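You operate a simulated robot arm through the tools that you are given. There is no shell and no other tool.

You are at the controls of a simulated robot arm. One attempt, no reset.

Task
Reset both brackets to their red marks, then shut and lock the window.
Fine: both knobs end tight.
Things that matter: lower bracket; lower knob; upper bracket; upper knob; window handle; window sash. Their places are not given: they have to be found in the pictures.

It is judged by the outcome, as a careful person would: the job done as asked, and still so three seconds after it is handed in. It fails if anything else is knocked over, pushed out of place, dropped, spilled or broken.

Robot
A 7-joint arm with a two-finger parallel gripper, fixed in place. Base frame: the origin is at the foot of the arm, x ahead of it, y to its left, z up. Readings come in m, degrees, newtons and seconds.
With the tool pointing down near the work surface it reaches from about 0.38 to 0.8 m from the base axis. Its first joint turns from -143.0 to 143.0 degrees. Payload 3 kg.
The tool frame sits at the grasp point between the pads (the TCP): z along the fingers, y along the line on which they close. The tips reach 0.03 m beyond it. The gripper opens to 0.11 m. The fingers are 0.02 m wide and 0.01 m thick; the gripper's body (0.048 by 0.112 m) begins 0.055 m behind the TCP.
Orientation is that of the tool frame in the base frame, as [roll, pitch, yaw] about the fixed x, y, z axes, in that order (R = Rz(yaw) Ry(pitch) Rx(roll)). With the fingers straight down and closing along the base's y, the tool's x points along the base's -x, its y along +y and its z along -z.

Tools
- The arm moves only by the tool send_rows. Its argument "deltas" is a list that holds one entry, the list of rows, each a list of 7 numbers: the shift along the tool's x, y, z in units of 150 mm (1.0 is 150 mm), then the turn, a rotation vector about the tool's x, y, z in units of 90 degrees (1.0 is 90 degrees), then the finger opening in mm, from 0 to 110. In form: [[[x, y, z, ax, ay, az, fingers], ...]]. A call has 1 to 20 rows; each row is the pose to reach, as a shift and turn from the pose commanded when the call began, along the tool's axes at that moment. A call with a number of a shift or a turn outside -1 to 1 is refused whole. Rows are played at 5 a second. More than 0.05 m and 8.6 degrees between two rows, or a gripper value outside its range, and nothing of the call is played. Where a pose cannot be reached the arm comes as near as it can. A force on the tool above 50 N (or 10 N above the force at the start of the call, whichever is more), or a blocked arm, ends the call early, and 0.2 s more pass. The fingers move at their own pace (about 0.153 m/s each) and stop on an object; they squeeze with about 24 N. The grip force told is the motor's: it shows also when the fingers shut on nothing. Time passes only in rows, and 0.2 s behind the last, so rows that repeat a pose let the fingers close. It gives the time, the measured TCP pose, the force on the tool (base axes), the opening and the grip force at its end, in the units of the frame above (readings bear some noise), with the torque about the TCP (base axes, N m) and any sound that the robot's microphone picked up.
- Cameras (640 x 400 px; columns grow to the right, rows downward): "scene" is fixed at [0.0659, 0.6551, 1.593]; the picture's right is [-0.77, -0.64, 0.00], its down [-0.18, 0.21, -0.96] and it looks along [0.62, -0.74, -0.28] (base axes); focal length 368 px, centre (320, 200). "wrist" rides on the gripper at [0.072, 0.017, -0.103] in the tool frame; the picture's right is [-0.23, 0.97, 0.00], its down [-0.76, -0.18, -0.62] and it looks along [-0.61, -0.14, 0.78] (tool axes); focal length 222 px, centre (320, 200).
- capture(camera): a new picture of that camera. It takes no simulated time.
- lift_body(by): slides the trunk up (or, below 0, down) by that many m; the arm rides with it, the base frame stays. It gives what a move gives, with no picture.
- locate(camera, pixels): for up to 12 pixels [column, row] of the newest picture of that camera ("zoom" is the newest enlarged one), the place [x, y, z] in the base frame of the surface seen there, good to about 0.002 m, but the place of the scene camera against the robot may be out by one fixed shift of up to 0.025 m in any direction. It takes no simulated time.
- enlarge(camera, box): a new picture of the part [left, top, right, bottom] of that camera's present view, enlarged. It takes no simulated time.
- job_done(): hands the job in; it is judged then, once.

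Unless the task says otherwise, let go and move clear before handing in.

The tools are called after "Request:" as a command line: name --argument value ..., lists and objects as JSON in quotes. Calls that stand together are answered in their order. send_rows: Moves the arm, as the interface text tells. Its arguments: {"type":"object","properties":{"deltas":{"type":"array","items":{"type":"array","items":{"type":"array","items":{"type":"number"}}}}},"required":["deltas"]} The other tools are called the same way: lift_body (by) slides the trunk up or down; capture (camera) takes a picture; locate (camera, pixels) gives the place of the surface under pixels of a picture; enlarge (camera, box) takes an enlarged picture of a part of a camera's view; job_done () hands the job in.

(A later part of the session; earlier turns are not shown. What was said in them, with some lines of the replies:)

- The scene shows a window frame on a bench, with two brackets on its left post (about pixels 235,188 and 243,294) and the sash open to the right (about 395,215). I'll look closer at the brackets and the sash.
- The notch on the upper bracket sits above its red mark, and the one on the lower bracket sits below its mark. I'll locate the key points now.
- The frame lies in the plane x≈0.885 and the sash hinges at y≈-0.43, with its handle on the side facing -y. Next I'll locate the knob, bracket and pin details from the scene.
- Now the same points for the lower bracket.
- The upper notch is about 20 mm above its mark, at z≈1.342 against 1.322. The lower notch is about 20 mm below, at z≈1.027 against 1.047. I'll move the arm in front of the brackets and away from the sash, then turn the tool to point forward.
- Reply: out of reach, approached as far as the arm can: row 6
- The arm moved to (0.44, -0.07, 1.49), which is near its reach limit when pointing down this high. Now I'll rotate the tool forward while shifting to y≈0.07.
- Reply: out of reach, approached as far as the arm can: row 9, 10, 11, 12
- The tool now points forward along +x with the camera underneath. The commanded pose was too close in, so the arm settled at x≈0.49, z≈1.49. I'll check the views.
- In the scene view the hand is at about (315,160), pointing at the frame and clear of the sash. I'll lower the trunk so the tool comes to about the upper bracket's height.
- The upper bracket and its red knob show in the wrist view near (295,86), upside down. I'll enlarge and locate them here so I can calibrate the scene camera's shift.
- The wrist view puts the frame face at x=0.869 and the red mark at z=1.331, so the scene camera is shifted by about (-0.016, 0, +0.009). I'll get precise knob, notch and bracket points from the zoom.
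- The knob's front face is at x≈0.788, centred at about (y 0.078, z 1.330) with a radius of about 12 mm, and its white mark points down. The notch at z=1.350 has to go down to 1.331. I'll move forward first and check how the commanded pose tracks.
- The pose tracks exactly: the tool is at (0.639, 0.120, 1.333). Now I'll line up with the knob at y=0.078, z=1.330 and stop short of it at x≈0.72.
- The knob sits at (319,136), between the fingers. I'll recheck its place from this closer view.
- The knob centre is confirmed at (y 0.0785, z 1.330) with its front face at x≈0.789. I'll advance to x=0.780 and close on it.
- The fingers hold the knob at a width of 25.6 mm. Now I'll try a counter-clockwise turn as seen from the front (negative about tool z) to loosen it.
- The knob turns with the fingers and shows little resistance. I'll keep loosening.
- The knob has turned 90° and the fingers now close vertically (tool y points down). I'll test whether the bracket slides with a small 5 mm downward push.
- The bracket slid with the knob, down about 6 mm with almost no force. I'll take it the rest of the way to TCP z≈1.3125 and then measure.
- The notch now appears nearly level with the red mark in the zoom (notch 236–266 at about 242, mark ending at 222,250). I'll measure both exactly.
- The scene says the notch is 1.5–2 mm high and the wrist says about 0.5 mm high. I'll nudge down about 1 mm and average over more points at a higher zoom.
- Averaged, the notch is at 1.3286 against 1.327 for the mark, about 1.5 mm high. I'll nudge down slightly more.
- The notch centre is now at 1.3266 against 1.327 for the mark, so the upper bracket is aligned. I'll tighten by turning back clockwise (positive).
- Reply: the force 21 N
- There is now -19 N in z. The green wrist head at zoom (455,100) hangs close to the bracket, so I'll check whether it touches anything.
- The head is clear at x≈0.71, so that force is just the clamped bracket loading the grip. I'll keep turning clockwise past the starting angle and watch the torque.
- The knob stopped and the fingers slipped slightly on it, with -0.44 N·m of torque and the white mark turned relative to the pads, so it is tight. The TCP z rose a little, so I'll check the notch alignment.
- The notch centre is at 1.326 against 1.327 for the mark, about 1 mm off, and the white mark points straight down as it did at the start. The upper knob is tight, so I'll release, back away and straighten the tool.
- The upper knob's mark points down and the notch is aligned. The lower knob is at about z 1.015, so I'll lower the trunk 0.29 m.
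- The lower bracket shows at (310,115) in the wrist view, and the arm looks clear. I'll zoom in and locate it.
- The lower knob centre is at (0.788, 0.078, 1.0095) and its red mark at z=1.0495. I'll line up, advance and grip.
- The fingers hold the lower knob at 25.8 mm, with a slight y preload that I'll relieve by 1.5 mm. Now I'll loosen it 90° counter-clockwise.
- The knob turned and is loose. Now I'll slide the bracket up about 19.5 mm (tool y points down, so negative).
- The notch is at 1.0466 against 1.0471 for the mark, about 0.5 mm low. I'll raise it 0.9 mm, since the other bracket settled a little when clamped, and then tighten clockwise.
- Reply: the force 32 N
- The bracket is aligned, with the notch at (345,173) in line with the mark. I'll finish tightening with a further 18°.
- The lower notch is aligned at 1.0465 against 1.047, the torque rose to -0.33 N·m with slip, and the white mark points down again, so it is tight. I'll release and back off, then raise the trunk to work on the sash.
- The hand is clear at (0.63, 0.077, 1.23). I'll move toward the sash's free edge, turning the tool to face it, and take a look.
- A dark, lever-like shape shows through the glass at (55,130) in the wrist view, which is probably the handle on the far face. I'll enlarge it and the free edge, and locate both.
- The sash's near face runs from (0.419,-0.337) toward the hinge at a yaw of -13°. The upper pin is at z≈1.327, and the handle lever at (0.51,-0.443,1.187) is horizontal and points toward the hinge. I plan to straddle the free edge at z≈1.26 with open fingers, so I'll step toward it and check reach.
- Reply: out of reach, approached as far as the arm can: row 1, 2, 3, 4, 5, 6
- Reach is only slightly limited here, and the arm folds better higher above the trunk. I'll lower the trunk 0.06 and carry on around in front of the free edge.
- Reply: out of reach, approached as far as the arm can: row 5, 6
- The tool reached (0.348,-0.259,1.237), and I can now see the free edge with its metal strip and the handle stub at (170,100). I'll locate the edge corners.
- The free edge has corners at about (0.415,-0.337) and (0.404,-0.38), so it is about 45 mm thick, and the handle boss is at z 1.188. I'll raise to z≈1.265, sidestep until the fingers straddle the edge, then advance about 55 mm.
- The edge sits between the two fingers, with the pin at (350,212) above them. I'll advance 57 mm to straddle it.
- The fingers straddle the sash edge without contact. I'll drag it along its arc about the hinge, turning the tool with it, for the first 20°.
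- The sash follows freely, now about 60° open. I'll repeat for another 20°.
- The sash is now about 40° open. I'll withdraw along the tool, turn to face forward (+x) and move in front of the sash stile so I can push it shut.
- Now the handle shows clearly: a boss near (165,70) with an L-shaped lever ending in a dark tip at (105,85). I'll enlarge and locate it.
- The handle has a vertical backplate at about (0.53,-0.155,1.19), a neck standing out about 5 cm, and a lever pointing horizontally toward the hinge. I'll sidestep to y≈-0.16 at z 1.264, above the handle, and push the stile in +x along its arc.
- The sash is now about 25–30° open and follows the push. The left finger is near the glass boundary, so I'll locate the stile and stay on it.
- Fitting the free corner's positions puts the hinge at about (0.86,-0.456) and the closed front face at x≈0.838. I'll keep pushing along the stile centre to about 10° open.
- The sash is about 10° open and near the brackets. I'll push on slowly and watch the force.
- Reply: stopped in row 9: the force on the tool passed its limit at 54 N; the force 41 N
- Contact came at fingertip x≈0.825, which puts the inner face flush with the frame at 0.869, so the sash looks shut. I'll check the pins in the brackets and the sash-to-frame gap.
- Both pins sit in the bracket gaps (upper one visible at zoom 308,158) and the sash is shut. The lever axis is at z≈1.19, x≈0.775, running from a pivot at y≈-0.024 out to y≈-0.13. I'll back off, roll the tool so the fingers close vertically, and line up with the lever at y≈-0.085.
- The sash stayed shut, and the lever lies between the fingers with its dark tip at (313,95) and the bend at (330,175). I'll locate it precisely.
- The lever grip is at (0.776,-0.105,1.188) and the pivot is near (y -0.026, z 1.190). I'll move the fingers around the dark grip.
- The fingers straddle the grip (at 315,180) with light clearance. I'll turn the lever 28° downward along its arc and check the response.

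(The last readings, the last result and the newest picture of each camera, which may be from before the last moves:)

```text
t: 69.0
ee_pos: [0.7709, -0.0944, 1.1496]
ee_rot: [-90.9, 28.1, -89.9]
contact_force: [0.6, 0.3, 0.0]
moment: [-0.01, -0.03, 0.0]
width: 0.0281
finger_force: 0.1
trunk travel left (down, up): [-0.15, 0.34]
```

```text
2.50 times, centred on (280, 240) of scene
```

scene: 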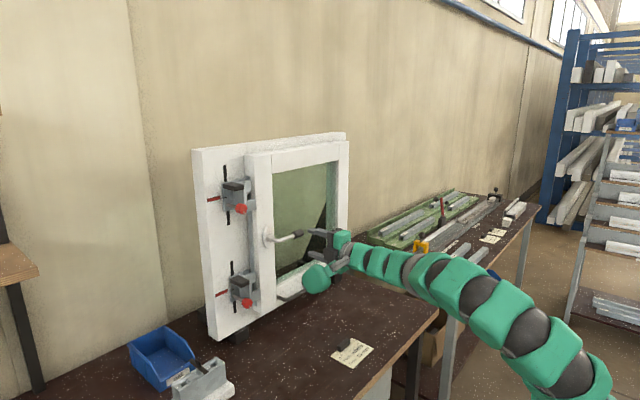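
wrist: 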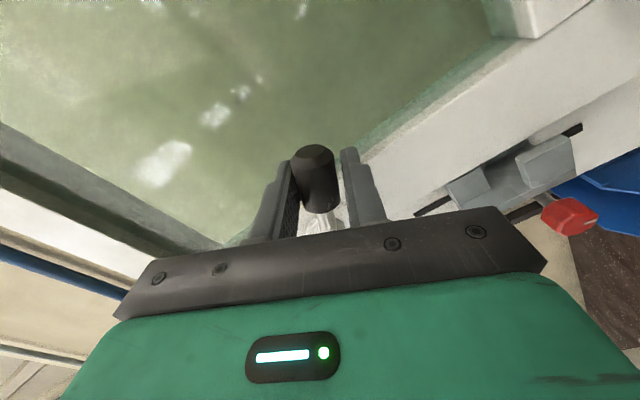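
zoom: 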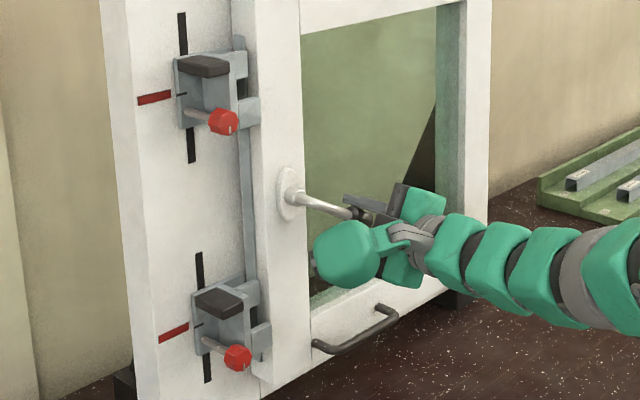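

The lever turns down easily. I'll continue the remaining ~62° along the arc.

Request:
send_rows --deltas '[[[-0.004, 0.064, 0, 0, 0, 0.078, 28], [-0.0156, 0.127, 0, 0, 0, 0.156, 28], [-0.035, 0.189, 0, 0, 0, 0.233, 28], [-0.0617, 0.247, 0, 0, 0, 0.311, 28], [-0.0952, 0.302, 0, 0, 0, 0.389, 28], [-0.1353, 0.352, 0, 0, 0, 0.467, 28], [-0.181, 0.397, 0, 0, 0, 0.544, 28], [-0.232, 0.437, 0, 0, 0, 0.622, 28], [-0.28, 0.466, 0, 0, 0, 0.69, 28], [-0.28, 0.466, 0, 0, 0, 0.69, 28]]]'

Request:
capture --camera "wrist"

Request:
enlarge --camera "scene" --box '[210, 160, 350, 320]'

```text
t: 71.2
ee_pos: [0.7694, -0.0252, 1.1082]
ee_rot: [157.3, 89.2, 157.7]
contact_force: [-0.1, -2.3, 0.2]
moment: [0.01, 0.03, -0.01]
width: 0.0292
finger_force: 0.6
trunk travel left (down, up): [-0.15, 0.34]
```

```text
taken
```

wrist: 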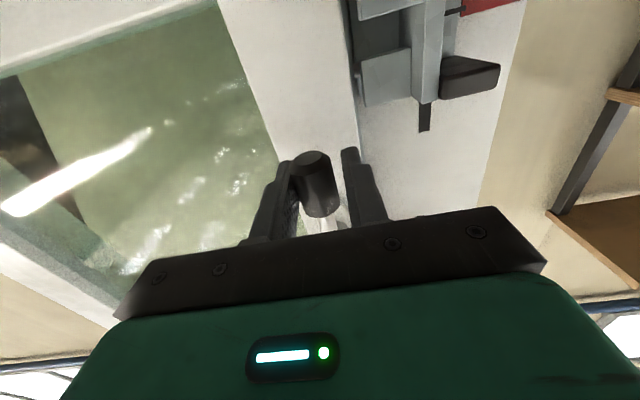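

```text
2.50 times, centred on (280, 240) of scene
```

zoom: 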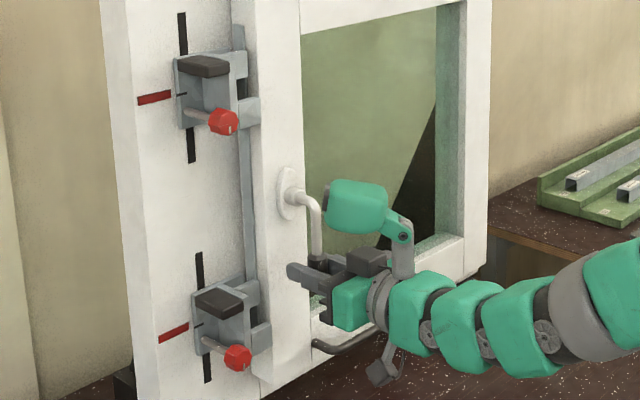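

The lever is now vertical (the dark grip at wrist 316,185 points down). I'll push a few degrees further to make sure it reaches its end stop.

Request:
send_rows --deltas '[[[0, 0.02, 0, 0, 0, 0.025, 28], [0, 0.04, 0, 0, 0, 0.05, 28], [-0.003, 0.06, 0, 0, 0, 0.075, 28], [-0.005, 0.08, 0, 0, 0, 0.09, 28], [-0.005, 0.08, 0, 0, 0, 0.09, 28]]]'

Request:
enlarge --camera "scene" --box '[210, 160, 350, 320]'

```text
t: 72.4
ee_pos: [0.7707, -0.0167, 1.1105]
ee_rot: [93.5, 81.5, 93.7]
contact_force: [5.6, -38.3, 14.1]
moment: [-0.81, -0.19, -0.07]
width: 0.046
finger_force: 18.7
trunk travel left (down, up): [-0.15, 0.34]
```

```text
2.50 times, centred on (280, 240) of scene
```

zoom: 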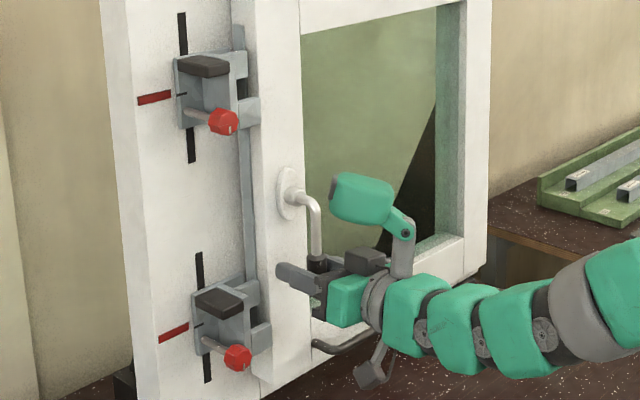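

The lever hit its stop at vertical, with about 38 N against it, so the handle is fully turned. I'll relax, open the fingers and back straight out.

Request:
send_rows --deltas '[[[0, -0.03, 0, 0, 0, -0.04, 40], [0.005, -0.07, 0, 0, 0, -0.09, 50], [0.005, -0.07, 0, 0, 0, -0.09, 55], [0.005, -0.07, -0.1, 0, 0, -0.09, 55], [0.005, -0.07, -0.3, 0, 0, -0.09, 55], [0.005, -0.07, -0.55, 0, 0, -0.09, 55], [0.005, -0.07, -0.8, 0, 0, -0.09, 55], [0.005, -0.07, -1, 0, 0, -0.09, 55], [0.005, -0.07, -1, 0, 0, -0.09, 55]]]'

Request:
capture --camera "wrist"

Request:
capture --camera "scene"

Request:
enlarge --camera "scene" --box '[215, 165, 285, 235]'

Request:
enlarge --camera "scene" --box '[215, 255, 285, 325]'

```text
t: 74.4
ee_pos: [0.6186, -0.0235, 1.1092]
ee_rot: [164.1, 89.2, 164.5]
contact_force: [1.1, -0.2, -0.2]
moment: [0.04, -0.01, -0.01]
width: 0.0552
finger_force: 0.0
trunk travel left (down, up): [-0.15, 0.34]
```

```text
taken
```

wrist: 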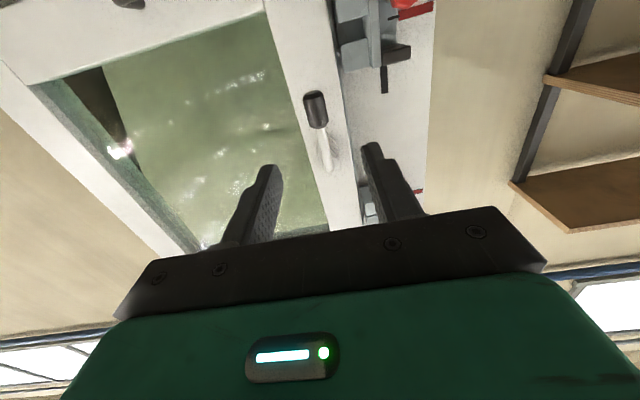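

```text
taken
```

scene: 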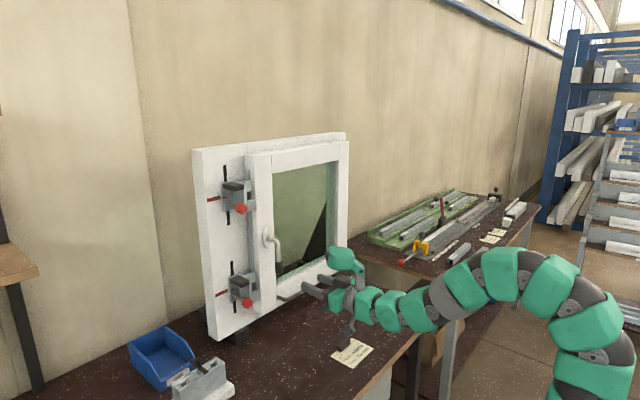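

```text
5.71 times, centred on (250, 200) of scene
```

zoom: 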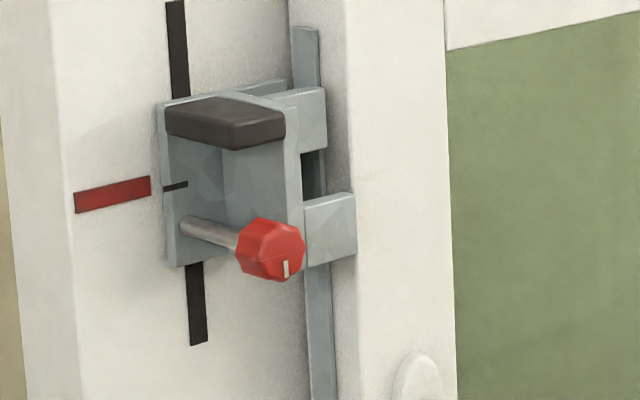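

```text
5.71 times, centred on (250, 290) of scene
```

zoom: 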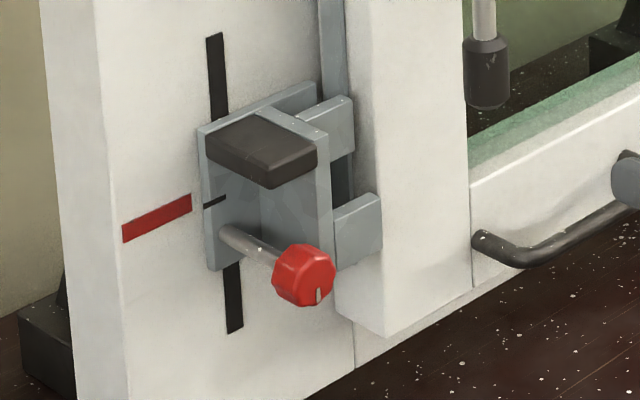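

The rod has moved up about 18 mm, so the pins went up behind the upper prongs, and the lever points down. Both knob marks are back at their starting tight angle, and both notches are on their red marks. I'll do a last check of the sash position, the alignment, and sash against frame.

Request:
locate --camera "wrist" --pixels '[[300, 60], [340, 190], [20, 60], [230, 30], [60, 130], [400, 110]]'

Request:
enlarge --camera "scene" --box '[212, 186, 236, 206]'

Request:
enlarge --camera "scene" --box '[218, 282, 242, 302]'

Request:
send_rows --deltas '[[[0, 0, -0.2, 0, 0, 0, 55], [0, 0, -0.4, 0, 0, 0, 55], [0, 0, -0.5, 0, 0, 0, 55], [0, 0, -0.5, 0, 0, 0, 55]]]'

```text
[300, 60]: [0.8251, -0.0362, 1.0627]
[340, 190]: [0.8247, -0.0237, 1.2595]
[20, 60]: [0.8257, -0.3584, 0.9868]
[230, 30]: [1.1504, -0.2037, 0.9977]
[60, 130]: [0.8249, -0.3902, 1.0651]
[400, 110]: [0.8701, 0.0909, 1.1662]
```

```text
16.00 times, centred on (224, 196) of scene
```

zoom: 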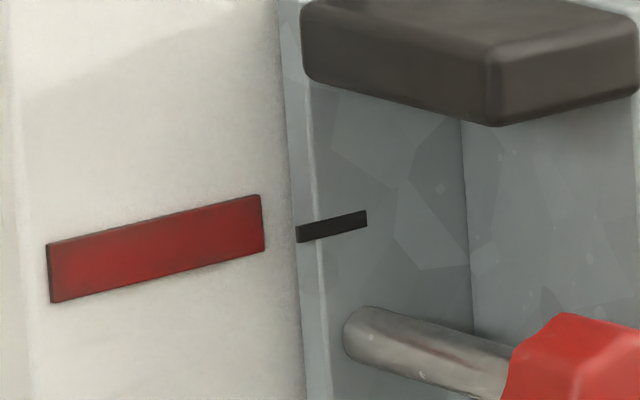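

```text
16.00 times, centred on (230, 292) of scene
```

zoom: 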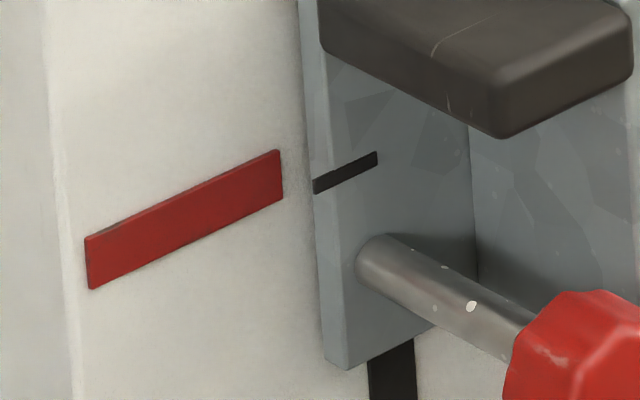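

```text
t: 75.4
ee_pos: [0.5698, -0.0278, 1.1309]
ee_rot: [170.7, 89.1, 171.1]
contact_force: [-0.1, -0.3, -0.5]
moment: [-0.02, -0.02, -0.03]
width: 0.055
finger_force: 0.1
out of reach, approached as far as the arm can: row 2, 3, 4
trunk travel left (down, up): [-0.15, 0.34]
```

The sash face reads x=0.825 from free edge to hinge, so it is fully shut. The lever is down at its stop, the pins are engaged, the notches are within about 1 mm of the red marks, and the knobs are tight. The arm is clear, so I'm handing in.

Request:
job_done

```text
The job is handed in.
```

The job is handed in: both brackets are back on their red marks, both knobs are tight, and the window is shut and locked. The tool did not report a verdict, so this rests on my own last readings.

- **Brackets:** the upper notch is about 1 mm below its red mark. The lower notch is within about 0.5 mm of its mark.
- **Knobs:** I turned each one until it stopped and the fingers slipped on it. Both white marks point straight down again, as they did at the start.
- **Sash:** it sits flat against the frame, with its front face at x = 0.825 m at both the free edge and the hinge side.
- **Lock:** the handle is turned down to its end stop and the rod moved up about 18 mm. The upper pin is no longer visible in its bracket gap, so the pins should be behind the upper prongs. I did not pull on the sash to test the lock.

I saw nothing else knocked or moved, and the arm was clear of the window at hand-in.
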